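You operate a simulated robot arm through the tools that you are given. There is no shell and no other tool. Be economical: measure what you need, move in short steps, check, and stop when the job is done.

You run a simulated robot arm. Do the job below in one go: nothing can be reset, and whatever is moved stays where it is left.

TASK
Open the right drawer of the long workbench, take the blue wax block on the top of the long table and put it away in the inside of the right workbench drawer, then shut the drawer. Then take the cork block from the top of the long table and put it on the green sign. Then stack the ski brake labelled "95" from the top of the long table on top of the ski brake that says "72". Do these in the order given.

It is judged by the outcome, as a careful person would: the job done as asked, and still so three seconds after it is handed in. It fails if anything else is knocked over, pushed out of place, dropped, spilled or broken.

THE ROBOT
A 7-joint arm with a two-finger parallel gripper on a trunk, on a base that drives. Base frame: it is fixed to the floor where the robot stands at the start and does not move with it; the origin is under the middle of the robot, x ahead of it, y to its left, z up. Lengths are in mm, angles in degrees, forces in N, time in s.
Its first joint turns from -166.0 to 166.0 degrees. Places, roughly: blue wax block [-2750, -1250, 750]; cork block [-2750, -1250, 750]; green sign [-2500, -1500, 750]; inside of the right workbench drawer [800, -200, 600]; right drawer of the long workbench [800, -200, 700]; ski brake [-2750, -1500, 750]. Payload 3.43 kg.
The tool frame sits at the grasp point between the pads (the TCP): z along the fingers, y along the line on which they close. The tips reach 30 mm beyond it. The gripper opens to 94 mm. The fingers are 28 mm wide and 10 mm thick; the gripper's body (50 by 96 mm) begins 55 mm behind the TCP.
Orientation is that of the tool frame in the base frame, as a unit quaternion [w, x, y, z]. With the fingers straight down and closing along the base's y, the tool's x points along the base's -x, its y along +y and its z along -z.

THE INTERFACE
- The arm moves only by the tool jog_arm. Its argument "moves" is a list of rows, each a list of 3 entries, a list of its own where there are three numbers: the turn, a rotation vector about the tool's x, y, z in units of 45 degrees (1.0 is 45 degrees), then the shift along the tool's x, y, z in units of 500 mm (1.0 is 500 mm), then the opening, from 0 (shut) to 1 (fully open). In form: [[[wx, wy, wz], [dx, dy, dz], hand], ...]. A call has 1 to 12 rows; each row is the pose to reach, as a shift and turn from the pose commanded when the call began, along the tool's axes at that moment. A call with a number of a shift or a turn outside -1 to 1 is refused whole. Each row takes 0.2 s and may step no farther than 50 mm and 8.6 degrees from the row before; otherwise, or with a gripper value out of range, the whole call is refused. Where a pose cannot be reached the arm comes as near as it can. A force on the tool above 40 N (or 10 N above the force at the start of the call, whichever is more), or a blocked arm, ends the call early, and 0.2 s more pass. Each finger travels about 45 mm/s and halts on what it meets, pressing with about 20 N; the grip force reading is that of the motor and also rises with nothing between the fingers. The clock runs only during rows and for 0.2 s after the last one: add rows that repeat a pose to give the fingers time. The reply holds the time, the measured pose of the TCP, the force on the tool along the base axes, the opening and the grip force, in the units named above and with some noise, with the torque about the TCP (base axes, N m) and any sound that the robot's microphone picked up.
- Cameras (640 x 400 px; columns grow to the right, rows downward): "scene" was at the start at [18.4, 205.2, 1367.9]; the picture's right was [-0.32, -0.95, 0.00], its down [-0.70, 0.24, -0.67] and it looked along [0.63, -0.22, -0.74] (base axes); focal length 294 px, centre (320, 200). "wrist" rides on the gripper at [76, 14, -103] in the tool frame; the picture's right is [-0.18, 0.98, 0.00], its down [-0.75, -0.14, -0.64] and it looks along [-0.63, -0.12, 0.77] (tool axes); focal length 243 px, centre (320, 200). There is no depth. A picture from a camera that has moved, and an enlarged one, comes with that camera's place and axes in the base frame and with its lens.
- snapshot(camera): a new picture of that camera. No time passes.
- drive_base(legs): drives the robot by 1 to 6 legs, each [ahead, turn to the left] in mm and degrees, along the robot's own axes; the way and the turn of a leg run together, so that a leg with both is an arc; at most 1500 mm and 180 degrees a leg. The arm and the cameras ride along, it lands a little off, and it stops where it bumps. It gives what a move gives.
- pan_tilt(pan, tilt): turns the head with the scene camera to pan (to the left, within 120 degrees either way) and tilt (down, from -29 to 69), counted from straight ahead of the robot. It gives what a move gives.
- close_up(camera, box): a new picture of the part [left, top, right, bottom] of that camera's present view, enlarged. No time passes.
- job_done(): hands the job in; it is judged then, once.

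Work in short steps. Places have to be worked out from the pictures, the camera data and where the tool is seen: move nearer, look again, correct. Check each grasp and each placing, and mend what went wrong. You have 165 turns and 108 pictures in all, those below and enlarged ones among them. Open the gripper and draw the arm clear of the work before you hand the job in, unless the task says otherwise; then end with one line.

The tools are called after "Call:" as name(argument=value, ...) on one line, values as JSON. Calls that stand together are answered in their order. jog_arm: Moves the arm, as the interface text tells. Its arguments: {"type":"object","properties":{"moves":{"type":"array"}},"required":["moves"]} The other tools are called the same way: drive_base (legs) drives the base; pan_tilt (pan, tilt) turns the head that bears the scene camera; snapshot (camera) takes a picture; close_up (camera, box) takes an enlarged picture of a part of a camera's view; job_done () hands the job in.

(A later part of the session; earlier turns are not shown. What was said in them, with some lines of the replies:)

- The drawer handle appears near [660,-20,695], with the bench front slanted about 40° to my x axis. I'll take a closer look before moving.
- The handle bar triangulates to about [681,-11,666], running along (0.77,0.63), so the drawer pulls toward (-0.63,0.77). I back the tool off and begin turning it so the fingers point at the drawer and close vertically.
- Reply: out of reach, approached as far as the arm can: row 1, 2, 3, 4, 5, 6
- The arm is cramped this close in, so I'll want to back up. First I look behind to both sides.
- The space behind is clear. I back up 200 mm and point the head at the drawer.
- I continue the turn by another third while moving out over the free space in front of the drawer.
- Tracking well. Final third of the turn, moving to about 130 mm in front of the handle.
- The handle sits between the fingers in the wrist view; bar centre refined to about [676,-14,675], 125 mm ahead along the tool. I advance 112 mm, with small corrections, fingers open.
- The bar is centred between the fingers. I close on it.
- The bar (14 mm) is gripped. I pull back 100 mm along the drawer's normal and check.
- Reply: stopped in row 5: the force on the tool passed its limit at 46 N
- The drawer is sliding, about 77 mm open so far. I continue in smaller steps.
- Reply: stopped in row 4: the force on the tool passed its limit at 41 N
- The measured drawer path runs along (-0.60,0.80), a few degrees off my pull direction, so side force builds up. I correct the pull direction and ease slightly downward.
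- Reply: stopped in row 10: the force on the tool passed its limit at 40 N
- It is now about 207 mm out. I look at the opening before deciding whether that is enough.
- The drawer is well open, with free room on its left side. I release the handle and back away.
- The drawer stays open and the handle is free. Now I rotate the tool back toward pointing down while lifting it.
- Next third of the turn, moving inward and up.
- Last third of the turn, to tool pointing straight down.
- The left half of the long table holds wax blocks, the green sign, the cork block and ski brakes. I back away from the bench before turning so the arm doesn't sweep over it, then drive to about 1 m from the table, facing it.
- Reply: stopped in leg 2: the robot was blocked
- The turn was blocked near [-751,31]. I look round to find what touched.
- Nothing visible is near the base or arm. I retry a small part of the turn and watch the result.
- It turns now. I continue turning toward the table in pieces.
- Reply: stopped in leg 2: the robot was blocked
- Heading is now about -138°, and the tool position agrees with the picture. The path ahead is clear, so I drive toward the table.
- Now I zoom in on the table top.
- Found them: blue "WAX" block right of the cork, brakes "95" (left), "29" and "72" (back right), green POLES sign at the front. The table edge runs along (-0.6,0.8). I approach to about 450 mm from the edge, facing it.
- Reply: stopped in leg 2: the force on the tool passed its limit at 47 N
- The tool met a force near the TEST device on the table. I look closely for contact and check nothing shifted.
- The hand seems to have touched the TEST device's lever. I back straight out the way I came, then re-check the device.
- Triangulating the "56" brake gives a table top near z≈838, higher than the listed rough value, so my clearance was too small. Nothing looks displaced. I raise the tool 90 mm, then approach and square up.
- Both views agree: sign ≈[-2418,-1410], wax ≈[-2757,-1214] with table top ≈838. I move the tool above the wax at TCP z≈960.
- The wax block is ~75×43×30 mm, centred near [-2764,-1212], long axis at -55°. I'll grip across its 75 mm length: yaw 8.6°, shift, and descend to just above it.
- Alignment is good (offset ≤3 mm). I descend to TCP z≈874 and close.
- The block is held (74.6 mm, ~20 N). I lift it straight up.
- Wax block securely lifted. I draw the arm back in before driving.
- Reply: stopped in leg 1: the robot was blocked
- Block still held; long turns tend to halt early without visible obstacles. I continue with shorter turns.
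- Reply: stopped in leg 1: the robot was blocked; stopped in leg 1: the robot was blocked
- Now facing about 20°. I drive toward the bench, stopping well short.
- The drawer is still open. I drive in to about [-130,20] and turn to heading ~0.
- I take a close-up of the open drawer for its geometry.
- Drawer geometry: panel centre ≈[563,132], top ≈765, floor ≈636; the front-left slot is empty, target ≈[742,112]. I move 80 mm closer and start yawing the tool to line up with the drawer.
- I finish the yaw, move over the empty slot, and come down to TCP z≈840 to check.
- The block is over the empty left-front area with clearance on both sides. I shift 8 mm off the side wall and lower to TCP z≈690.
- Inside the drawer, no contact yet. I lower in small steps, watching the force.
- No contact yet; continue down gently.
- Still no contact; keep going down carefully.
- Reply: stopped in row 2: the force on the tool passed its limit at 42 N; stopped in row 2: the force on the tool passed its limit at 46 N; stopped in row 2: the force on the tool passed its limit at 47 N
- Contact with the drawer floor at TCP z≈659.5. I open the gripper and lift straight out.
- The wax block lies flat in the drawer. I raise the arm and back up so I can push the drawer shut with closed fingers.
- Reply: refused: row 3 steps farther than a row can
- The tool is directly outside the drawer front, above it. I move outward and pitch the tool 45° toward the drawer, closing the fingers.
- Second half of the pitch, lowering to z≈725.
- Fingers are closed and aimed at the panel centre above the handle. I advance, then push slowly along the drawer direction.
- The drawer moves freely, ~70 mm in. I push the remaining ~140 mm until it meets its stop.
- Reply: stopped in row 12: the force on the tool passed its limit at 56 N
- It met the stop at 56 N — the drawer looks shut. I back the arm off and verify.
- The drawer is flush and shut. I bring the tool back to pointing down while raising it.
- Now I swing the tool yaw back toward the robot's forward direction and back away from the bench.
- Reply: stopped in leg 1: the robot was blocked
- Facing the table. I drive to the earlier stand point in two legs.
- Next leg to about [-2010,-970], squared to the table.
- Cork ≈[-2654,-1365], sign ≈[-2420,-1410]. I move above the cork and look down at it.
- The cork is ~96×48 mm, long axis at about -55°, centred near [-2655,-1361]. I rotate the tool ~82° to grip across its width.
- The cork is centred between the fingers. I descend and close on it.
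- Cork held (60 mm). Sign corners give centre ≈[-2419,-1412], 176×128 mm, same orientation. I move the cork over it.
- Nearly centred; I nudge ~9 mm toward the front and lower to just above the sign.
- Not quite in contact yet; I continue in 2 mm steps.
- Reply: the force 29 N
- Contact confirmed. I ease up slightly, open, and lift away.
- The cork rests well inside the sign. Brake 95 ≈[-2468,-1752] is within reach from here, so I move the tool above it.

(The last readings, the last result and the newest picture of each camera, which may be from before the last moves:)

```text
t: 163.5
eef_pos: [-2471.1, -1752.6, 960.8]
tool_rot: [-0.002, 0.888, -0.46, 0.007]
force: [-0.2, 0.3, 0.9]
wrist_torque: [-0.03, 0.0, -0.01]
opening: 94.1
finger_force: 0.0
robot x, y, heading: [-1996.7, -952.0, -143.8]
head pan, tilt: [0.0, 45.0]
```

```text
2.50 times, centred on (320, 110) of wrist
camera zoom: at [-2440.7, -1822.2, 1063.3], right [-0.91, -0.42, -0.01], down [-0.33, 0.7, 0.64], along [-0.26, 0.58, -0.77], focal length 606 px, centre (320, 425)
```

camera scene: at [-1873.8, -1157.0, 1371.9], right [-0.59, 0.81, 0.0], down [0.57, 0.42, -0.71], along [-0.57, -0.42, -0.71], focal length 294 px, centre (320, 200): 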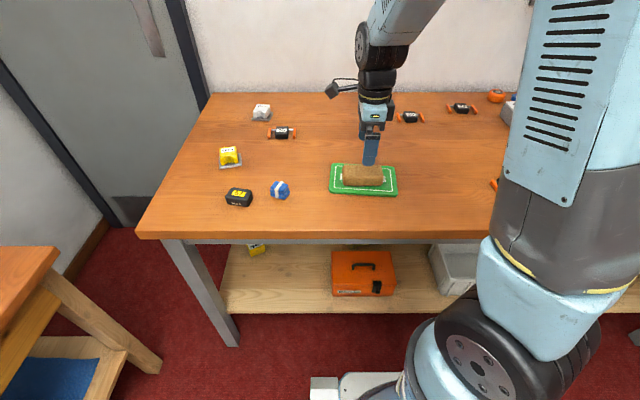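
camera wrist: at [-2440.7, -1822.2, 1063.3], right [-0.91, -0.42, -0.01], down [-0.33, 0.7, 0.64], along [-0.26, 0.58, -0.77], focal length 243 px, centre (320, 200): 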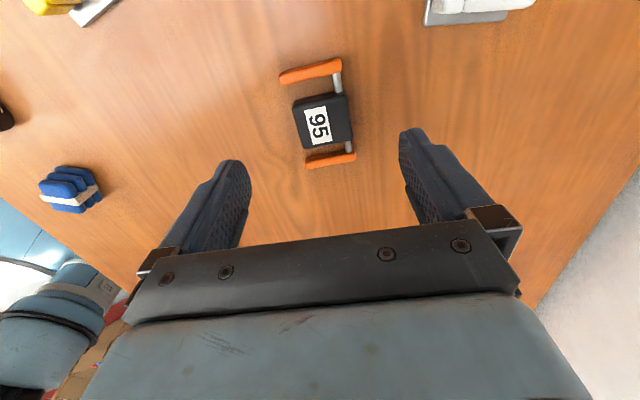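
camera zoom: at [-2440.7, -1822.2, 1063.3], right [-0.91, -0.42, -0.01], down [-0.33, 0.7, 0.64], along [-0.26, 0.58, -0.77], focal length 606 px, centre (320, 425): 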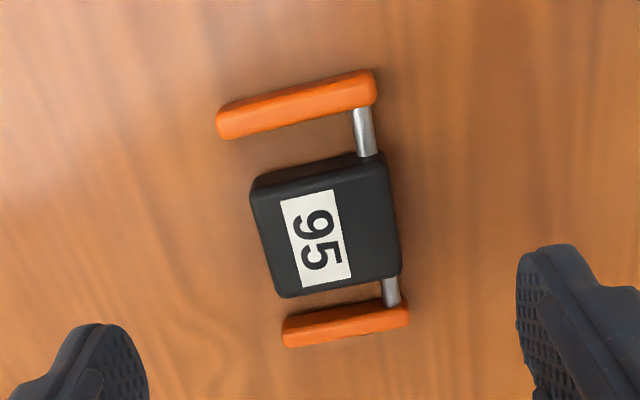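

Brake 95's body is ~43×37 mm, centre ≈[-2476,-1748], aligned with the tool. I descend and grip the black body between its orange arms.

Call:
jog_arm(moves=[[[0, 0, 0], [-0.013, 0.003, 0.06], 1], [[0, 0, 0], [-0.013, 0.003, 0.12], 1], [[0, 0, 0], [-0.013, 0.003, 0.172], 0.8], [[0, 0, 0], [-0.013, 0.003, 0.172], 0.6], [[0, 0, 0], [-0.013, 0.003, 0.172], 0], [[0, 0, 0], [-0.013, 0.003, 0.172], 0], [[0, 0, 0], [-0.013, 0.003, 0.172], 0], [[0, 0, 0], [-0.013, 0.003, 0.172], 0], [[0, 0, 0], [-0.013, 0.003, 0.172], 0]])

Call:
snapshot(camera="wrist")

```text
t: 165.5
eef_pos: [-2474.2, -1748.2, 874.1]
tool_rot: [-0.002, 0.888, -0.46, 0.007]
force: [-0.4, -1.0, 0.6]
wrist_torque: [-0.07, 0.06, 0.02]
opening: 47.2
finger_force: 20.1
robot x, y, heading: [-1997.7, -954.2, -143.7]
head pan, tilt: [0.0, 45.0]
```

```text
48 pictures are left
camera wrist: at [-2442.9, -1819.7, 977.0], right [-0.91, -0.42, -0.01], down [-0.33, 0.7, 0.64], along [-0.26, 0.58, -0.77], focal length 243 px, centre (320, 200)
```

wrist: 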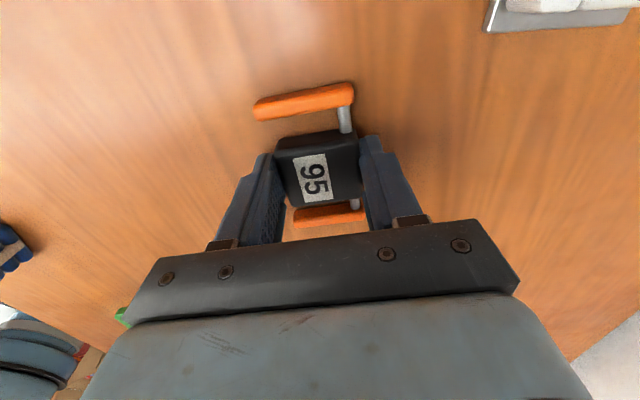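

The body is gripped. I lift it clear and swing the arm to the front of the robot.

Call:
jog_arm(moves=[[[0, 0, 0], [0, 0, -0.02], 0], [[0, 0, 0], [0, 0, -0.09], 0], [[0, 0, 0], [0, 0, -0.17], 0], [[0, 0, 0], [0, 0, -0.25], 0]])

Call:
snapshot(camera="wrist")

Call:
jog_arm(moves=[[[0, 0, 0], [-0.073, -0.04, 0], 0], [[0, 0, 0], [-0.146, -0.08, 0], 0], [[0, 0, 0], [-0.218, -0.12, 0], 0], [[0, 0, 0], [-0.291, -0.16, 0], 0], [[0, 0, 0], [-0.364, -0.2, 0], 0], [[0, 0, 0], [-0.437, -0.241, 0], 0], [[0, 0, 0], [-0.51, -0.281, 0], 0], [[0, 0, 0], [-0.582, -0.321, 0], 0], [[0, 0, 0], [-0.655, -0.361, 0], 0], [[0, 0, 0], [-0.728, -0.401, 0], 0]])

```text
t: 166.5
eef_pos: [-2474.6, -1748.7, 998.5]
tool_rot: [-0.003, 0.887, -0.461, 0.007]
force: [0.0, -0.3, -2.8]
wrist_torque: [0.06, 0.0, -0.04]
opening: 47.4
finger_force: 19.9
robot x, y, heading: [-1998.1, -955.1, -143.7]
head pan, tilt: [0.0, 45.0]
```

```text
47 pictures are left
camera wrist: at [-2443.8, -1820.3, 1101.3], right [-0.91, -0.42, -0.01], down [-0.33, 0.7, 0.64], along [-0.26, 0.58, -0.77], focal length 243 px, centre (320, 200)
```

wrist: 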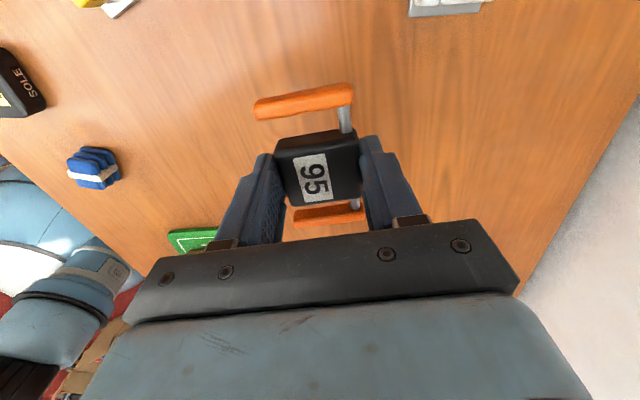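

```text
t: 168.7
eef_pos: [-2522.3, -1336.4, 994.4]
tool_rot: [-0.002, 0.888, -0.459, 0.007]
force: [0.5, -0.7, -1.7]
wrist_torque: [0.05, -0.02, 0.0]
opening: 47.3
finger_force: 19.9
robot x, y, heading: [-1996.9, -950.5, -144.0]
head pan, tilt: [0.0, 45.0]
```

Brake held firmly. I back away from the table, sidestep ~185 mm to the right while clear of it, and come back in to be in line with brake 72.

Call:
drive_base(legs=[[-500, 0], [0, -42]])

```text
t: 173.7
eef_pos: [-2252.3, -613.1, 993.9]
tool_rot: [0.0, -0.673, 0.739, -0.006]
force: [-0.3, 0.4, -1.6]
wrist_torque: [-0.01, 0.01, 0.0]
opening: 47.3
finger_force: 20.3
robot x, y, heading: [-1607.1, -714.8, 175.6]
head pan, tilt: [0.0, 45.0]
```

Call:
drive_base(legs=[[340, 0], [0, 41.3]])

```text
t: 178.2
eef_pos: [-2481.6, -1060.0, 994.1]
tool_rot: [-0.002, 0.9, -0.436, 0.006]
force: [0.1, -0.6, -1.0]
wrist_torque: [-0.01, -0.02, -0.01]
opening: 47.4
finger_force: 19.8
robot x, y, heading: [-1978.5, -642.6, -141.2]
head pan, tilt: [0.0, 45.0]
```

Now straight in ~250 mm.

Call:
drive_base(legs=[[0, -2], [250, 0]])

Call:
snapshot(camera="scene")

Call:
snapshot(camera="wrist")

```text
t: 180.4
eef_pos: [-2693.4, -1194.0, 996.1]
tool_rot: [-0.001, 0.893, -0.451, 0.005]
force: [-0.1, -0.9, -0.8]
wrist_torque: [0.0, -0.01, 0.01]
opening: 47.5
finger_force: 20.1
robot x, y, heading: [-2184.4, -797.1, -142.9]
head pan, tilt: [0.0, 45.0]
```

```text
46 pictures are left
camera scene: at [-2055.8, -994.8, 1372.0], right [-0.6, 0.8, 0.0], down [0.56, 0.43, -0.71], along [-0.56, -0.43, -0.71], focal length 294 px, centre (320, 200)
```

scene: 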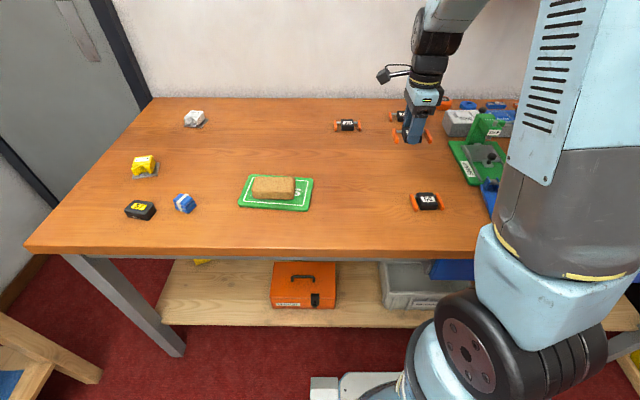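

```text
45 pictures are left
camera wrist: at [-2662.0, -1263.6, 1098.5], right [-0.9, -0.43, -0.01], down [-0.34, 0.69, 0.64], along [-0.27, 0.58, -0.77], focal length 243 px, centre (320, 200)
```

wrist: 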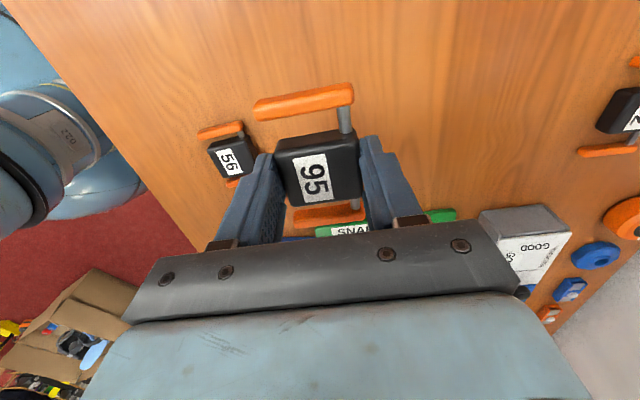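

Now in line: 72 is near [-2960,-1315], about 930 mm from the axis. I move closer, stopping ~95 mm short to measure it.

Call:
jog_arm(moves=[[[0, 0, 0], [-0.024, 0.076, 0], 0], [[0, 0, 0], [-0.049, 0.152, 0], 0], [[0, 0, 0], [-0.073, 0.228, 0], 0], [[0, 0, 0], [-0.098, 0.304, 0], 0], [[0, 0, 0], [-0.122, 0.38, 0], 0]])

Call:
snapshot(camera="wrist")

Call:
close_up(camera="wrist", box=[240, 40, 480, 230])

```text
t: 181.6
eef_pos: [-2884.5, -1255.4, 992.2]
tool_rot: [-0.002, 0.893, -0.451, 0.006]
force: [-0.2, 0.2, -0.5]
wrist_torque: [0.01, 0.04, 0.02]
opening: 47.9
finger_force: 19.9
robot x, y, heading: [-2179.4, -790.5, -143.2]
head pan, tilt: [0.0, 45.0]
```

```text
44 pictures are left
camera wrist: at [-2852.9, -1325.3, 1095.5], right [-0.9, -0.43, -0.01], down [-0.34, 0.69, 0.64], along [-0.27, 0.58, -0.77], focal length 243 px, centre (320, 200)
```

wrist: 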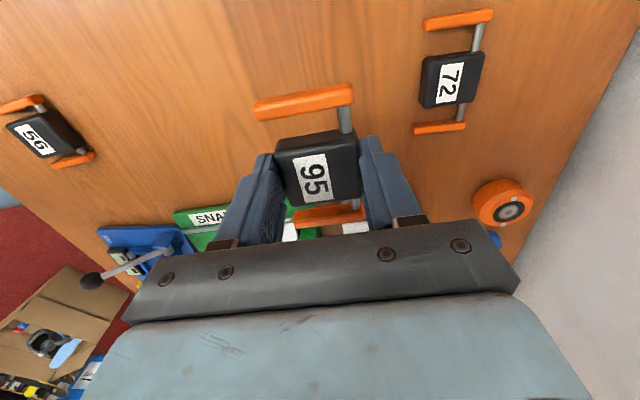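

```text
2.11 times, centred on (360, 135) of wrist
camera zoom: at [-2852.9, -1325.3, 1095.5], right [-0.9, -0.43, -0.01], down [-0.34, 0.69, 0.64], along [-0.27, 0.58, -0.77], focal length 511 px, centre (236, 337)
```

zoom: 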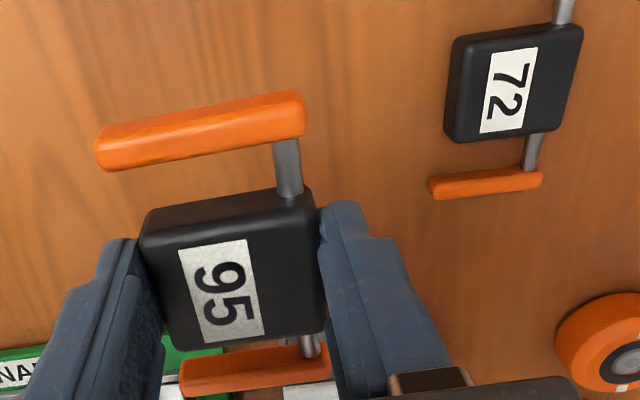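

72's label centre works out at ≈[-2979,-1322], its axis ~4° off mine. I move over it (TCP ≈[-2980,-1324]), yaw slightly, and lower to z≈930.

Call:
jog_arm(moves=[[[0, 0, 0.03], [-0.001, 0.06, 0], 0], [[0, 0, 0.06], [-0.002, 0.12, 0], 0], [[0, 0, 0.09], [-0.003, 0.18, 0], 0], [[0, 0, 0.09], [-0.003, 0.237, 0], 0], [[0, 0, 0.09], [-0.003, 0.237, 0.06], 0], [[0, 0, 0.09], [-0.003, 0.237, 0.124], 0]])

Call:
snapshot(camera="wrist")

Call:
close_up(camera="scene", box=[360, 60, 500, 160])

```text
t: 183.0
eef_pos: [-2982.1, -1325.4, 930.7]
tool_rot: [-0.001, 0.876, -0.483, 0.007]
force: [-0.7, 0.3, -0.7]
wrist_torque: [0.0, 0.02, -0.03]
opening: 47.3
finger_force: 20.1
robot x, y, heading: [-2180.3, -792.5, -142.9]
head pan, tilt: [0.0, 45.0]
```

```text
42 pictures are left
camera wrist: at [-2955.1, -1396.9, 1032.3], right [-0.93, -0.37, -0.01], down [-0.29, 0.71, 0.64], along [-0.23, 0.59, -0.77], focal length 243 px, centre (320, 200)
```

wrist: 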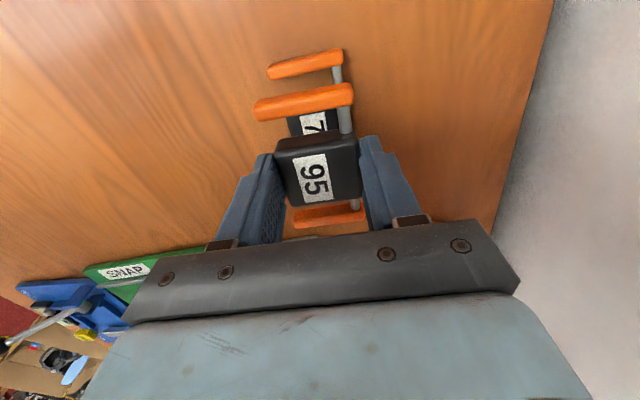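

```text
4.00 times, centred on (430, 110) of scene
camera zoom: at [-2056.0, -995.0, 1371.9], right [-0.6, 0.8, 0.0], down [0.57, 0.43, -0.71], along [-0.56, -0.43, -0.71], focal length 1175 px, centre (-120, 560)
```

zoom: 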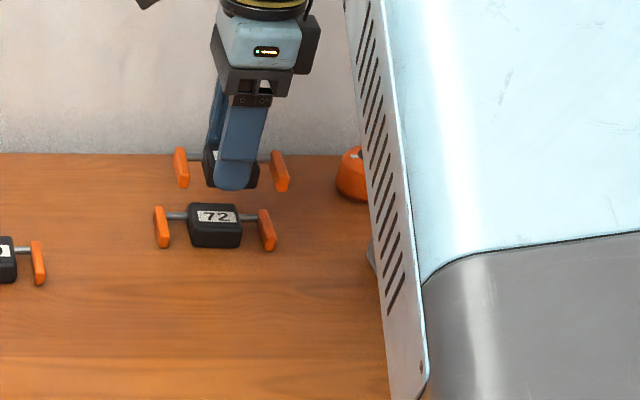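

Both views say 95 is ~5 mm too far right of 72 and otherwise aligned. I correct that and lower to just above contact.

Call:
jog_arm(moves=[[[0, 0, 0], [0.01, 0, 0.01], 0], [[0, 0, 0], [0.01, 0, 0.03], 0], [[0, 0, 0], [0.01, 0, 0.046], 0]])

Call:
close_up(camera="wrist", box=[230, 30, 390, 230])

Call:
close_up(camera="scene", box=[380, 80, 450, 130])

```text
t: 183.8
eef_pos: [-2978.2, -1332.4, 908.9]
tool_rot: [-0.002, 0.876, -0.482, 0.006]
force: [0.1, 0.3, -1.4]
wrist_torque: [-0.01, 0.06, 0.01]
opening: 47.6
finger_force: 20.1
robot x, y, heading: [-2181.9, -795.4, -142.8]
head pan, tilt: [0.0, 45.0]
```

```text
2.00 times, centred on (310, 130) of wrist
camera zoom: at [-2950.8, -1403.6, 1012.0], right [-0.93, -0.37, -0.01], down [-0.29, 0.71, 0.64], along [-0.23, 0.59, -0.77], focal length 485 px, centre (340, 340)
```

zoom: 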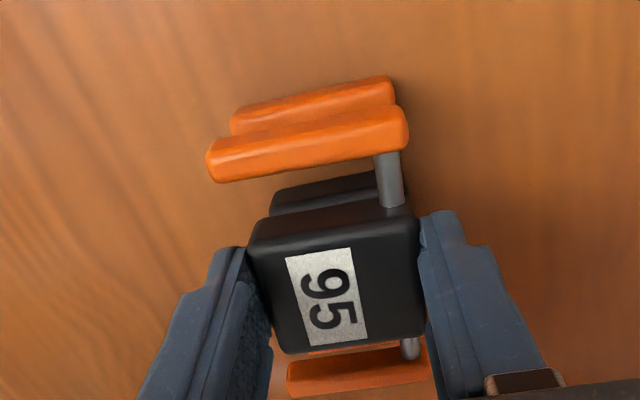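

```text
8.00 times, centred on (415, 105) of scene
camera zoom: at [-2056.2, -995.1, 1371.9], right [-0.6, 0.8, 0.0], down [0.57, 0.43, -0.71], along [-0.56, -0.43, -0.71], focal length 2350 px, centre (-440, 960)
```

zoom: 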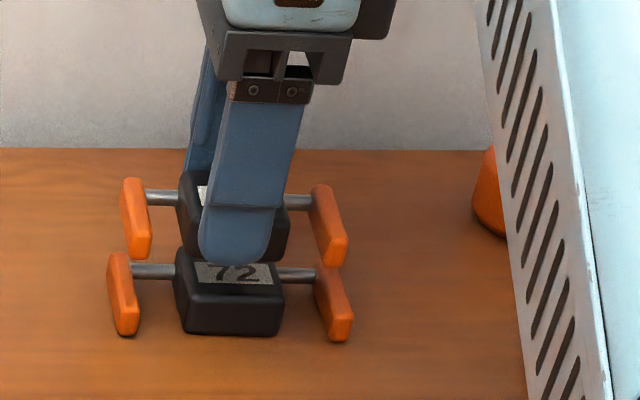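

Alignment looks good in both views. I lower in small steps to contact.

Call:
jog_arm(moves=[[[0, 0, 0], [0, 0, 0.004], 0], [[0, 0, 0], [0, 0, 0.008], 0], [[0, 0, 0], [0, 0, 0.012], 0]])

Call:
jog_arm(moves=[[[0, 0, 0], [0, 0, 0.003], 0], [[0, 0, 0], [0, 0, 0.006], 0]])

```text
t: 184.6
eef_pos: [-2975.9, -1330.4, 901.4]
tool_rot: [-0.003, 0.876, -0.483, 0.006]
force: [0.8, -0.6, -1.6]
wrist_torque: [0.04, 0.02, 0.01]
opening: 47.3
finger_force: 19.4
robot x, y, heading: [-2182.6, -793.6, -143.0]
head pan, tilt: [0.0, 45.0]
```

```text
t: 185.2
eef_pos: [-2975.1, -1331.3, 897.4]
tool_rot: [-0.003, 0.876, -0.482, 0.006]
force: [-0.2, 0.4, -2.0]
wrist_torque: [0.02, -0.04, 0.0]
opening: 47.6
finger_force: 19.4
robot x, y, heading: [-2180.5, -793.4, -143.1]
head pan, tilt: [0.0, 45.0]
```

Call:
jog_arm(moves=[[[0, 0, 0], [0, 0, 0.003], 0], [[0, 0, 0], [0, 0, 0.006], 0]])

Call:
close_up(camera="scene", box=[380, 80, 450, 130])

```text
t: 185.8
eef_pos: [-2976.4, -1330.8, 895.7]
tool_rot: [-0.003, 0.876, -0.483, 0.006]
force: [0.5, 0.6, -1.1]
wrist_torque: [0.0, -0.02, -0.01]
opening: 47.6
finger_force: 20.0
robot x, y, heading: [-2184.3, -793.3, -142.9]
head pan, tilt: [0.0, 45.0]
```

```text
8.00 times, centred on (415, 105) of scene
camera zoom: at [-2056.2, -995.1, 1371.9], right [-0.6, 0.8, 0.0], down [0.57, 0.43, -0.71], along [-0.56, -0.43, -0.71], focal length 2350 px, centre (-440, 960)
```

zoom: 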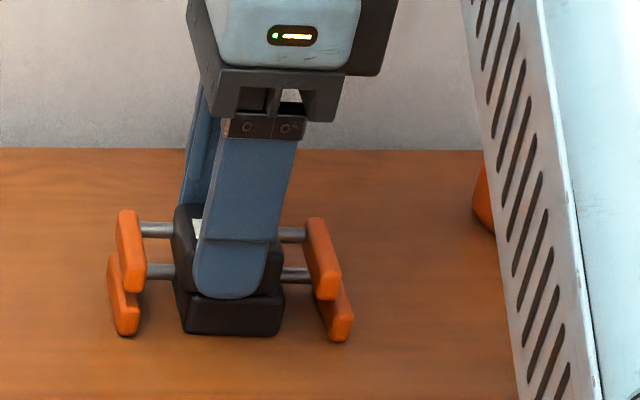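

Very near contact; continue 2 mm at a time.

Call:
jog_arm(moves=[[[0, 0, 0], [0, 0, 0.003], 0], [[0, 0, 0], [0, 0, 0.006], 0]])

Call:
jog_arm(moves=[[[0, 0, 0], [0, 0, 0.002], 0], [[0, 0, 0], [0, 0, 0.004], 0]])

```text
t: 186.4
eef_pos: [-2975.4, -1330.0, 893.9]
tool_rot: [-0.002, 0.876, -0.482, 0.006]
force: [0.0, 1.5, 8.3]
wrist_torque: [-0.07, 0.19, -0.03]
opening: 47.6
finger_force: 20.2
robot x, y, heading: [-2180.3, -794.6, -143.2]
head pan, tilt: [0.0, 45.0]
```

```text
t: 187.0
eef_pos: [-2976.5, -1330.5, 890.7]
tool_rot: [-0.002, 0.876, -0.483, 0.006]
force: [0.8, 2.7, 15.4]
wrist_torque: [-0.02, 0.07, -0.01]
opening: 47.6
finger_force: 20.3
robot x, y, heading: [-2181.3, -792.6, -143.1]
head pan, tilt: [0.0, 45.0]
```

Contact at 15 N. I relieve the pressure slightly, open, and rise straight up.

Call:
jog_arm(moves=[[[0, 0, 0], [0, 0, -0.002], 0], [[0, 0, 0], [0, 0, -0.002], 0.65], [[0, 0, 0], [0, 0, -0.002], 0.75], [[0, 0, 0], [0, 0, -0.002], 0.9], [[0, 0, 0], [0, 0, -0.002], 0.9], [[0, 0, 0], [0, 0, -0.03], 0.9], [[0, 0, 0], [0, 0, -0.1], 0.9], [[0, 0, 0], [0, 0, -0.18], 0.9]])

Call:
snapshot(camera="wrist")

Call:
close_up(camera="scene", box=[360, 70, 480, 150])

```text
t: 188.8
eef_pos: [-2977.3, -1331.0, 980.3]
tool_rot: [-0.002, 0.876, -0.483, 0.006]
force: [-0.2, -0.1, -0.8]
wrist_torque: [0.01, 0.03, 0.0]
opening: 84.6
finger_force: 0.1
robot x, y, heading: [-2186.5, -791.5, -143.1]
head pan, tilt: [0.0, 45.0]
```

```text
37 pictures are left
camera wrist: at [-2949.8, -1404.2, 1083.0], right [-0.93, -0.37, -0.01], down [-0.29, 0.71, 0.64], along [-0.23, 0.59, -0.77], focal length 243 px, centre (320, 200)
```

wrist: 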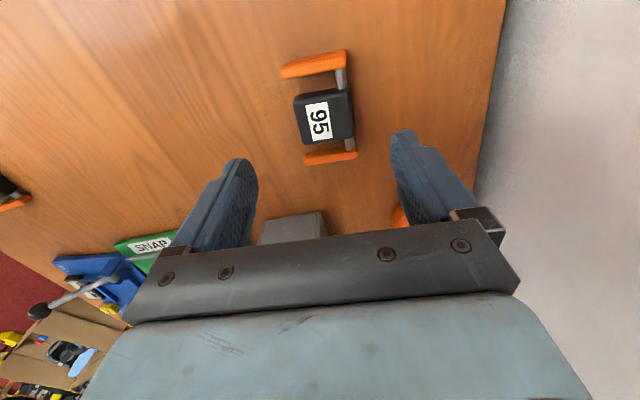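

```text
5.00 times, centred on (420, 110) of scene
camera zoom: at [-2056.4, -995.3, 1371.9], right [-0.6, 0.8, 0.0], down [0.57, 0.43, -0.71], along [-0.56, -0.43, -0.71], focal length 1469 px, centre (-180, 650)
```

zoom: 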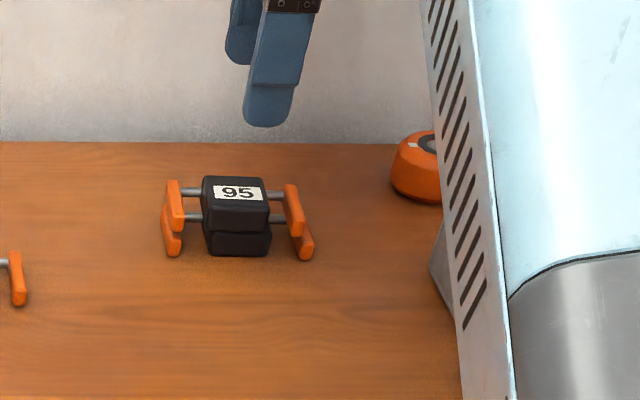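

95 sits squarely on 72. I raise and retract the arm, then back off and take a final look.

Call:
jog_arm(moves=[[[0, 0, 0], [0, 0, -0.06], 0.9], [[0, 0, 0], [0, -0.09, -0.06], 1], [[0, 0, 0], [0, -0.18, -0.06], 1], [[0, 0, 0], [0, -0.27, -0.06], 1], [[0, 0, 0], [0, -0.36, -0.06], 1], [[0, 0, 0], [0, -0.45, -0.06], 1], [[0, 0, 0], [0, -0.54, -0.06], 1]])

Call:
drive_base(legs=[[-350, 0]])

Call:
pan_tilt(pan=-5, tilt=32)

Call:
snapshot(camera="scene")

```text
t: 190.4
eef_pos: [-2751.2, -1187.0, 1011.9]
tool_rot: [-0.003, 0.876, -0.482, 0.006]
force: [-0.5, 0.2, 0.5]
wrist_torque: [0.0, -0.01, -0.02]
opening: 94.1
finger_force: 0.1
robot x, y, heading: [-2179.7, -793.4, -143.1]
head pan, tilt: [0.0, 45.0]
```

```text
t: 192.7
eef_pos: [-2476.2, -984.6, 1012.8]
tool_rot: [-0.003, 0.877, -0.48, 0.006]
force: [0.2, 1.0, -0.3]
wrist_torque: [0.01, 0.0, -0.05]
opening: 94.2
finger_force: 0.1
robot x, y, heading: [-1908.9, -586.6, -142.5]
head pan, tilt: [0.0, 45.0]
```

```text
t: 193.4
eef_pos: [-2476.7, -984.1, 1013.2]
tool_rot: [-0.002, 0.877, -0.48, 0.006]
force: [0.1, -0.4, 0.4]
wrist_torque: [0.0, 0.03, 0.02]
opening: 94.0
finger_force: 0.1
robot x, y, heading: [-1909.0, -589.2, -142.4]
head pan, tilt: [-5.0, 32.0]
```

```text
35 pictures are left
camera scene: at [-1793.2, -786.8, 1391.4], right [-0.53, 0.85, 0.0], down [0.45, 0.28, -0.85], along [-0.72, -0.45, -0.53], focal length 294 px, centre (320, 200)
```

scene: 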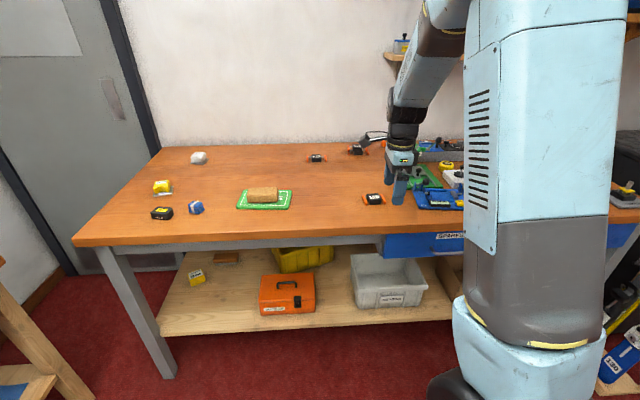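

The drawer is shut with the wax inside, the cork is on the green sign, and 95 is stacked on 72. The arm is clear and the gripper open, so I hand in.

Call:
job_done()

```text
The job is handed in.
```

All three jobs are done, in the order given: the blue wax block is in the right workbench drawer and the drawer is shut, the cork block is on the green sign, and ski brake "95" is stacked on "72". On the first approach to the table, the hand bumped something near the lever of the TEST device, at 47 N. It looked upright and in place in the pictures afterwards, but I had no earlier close view to compare it with.
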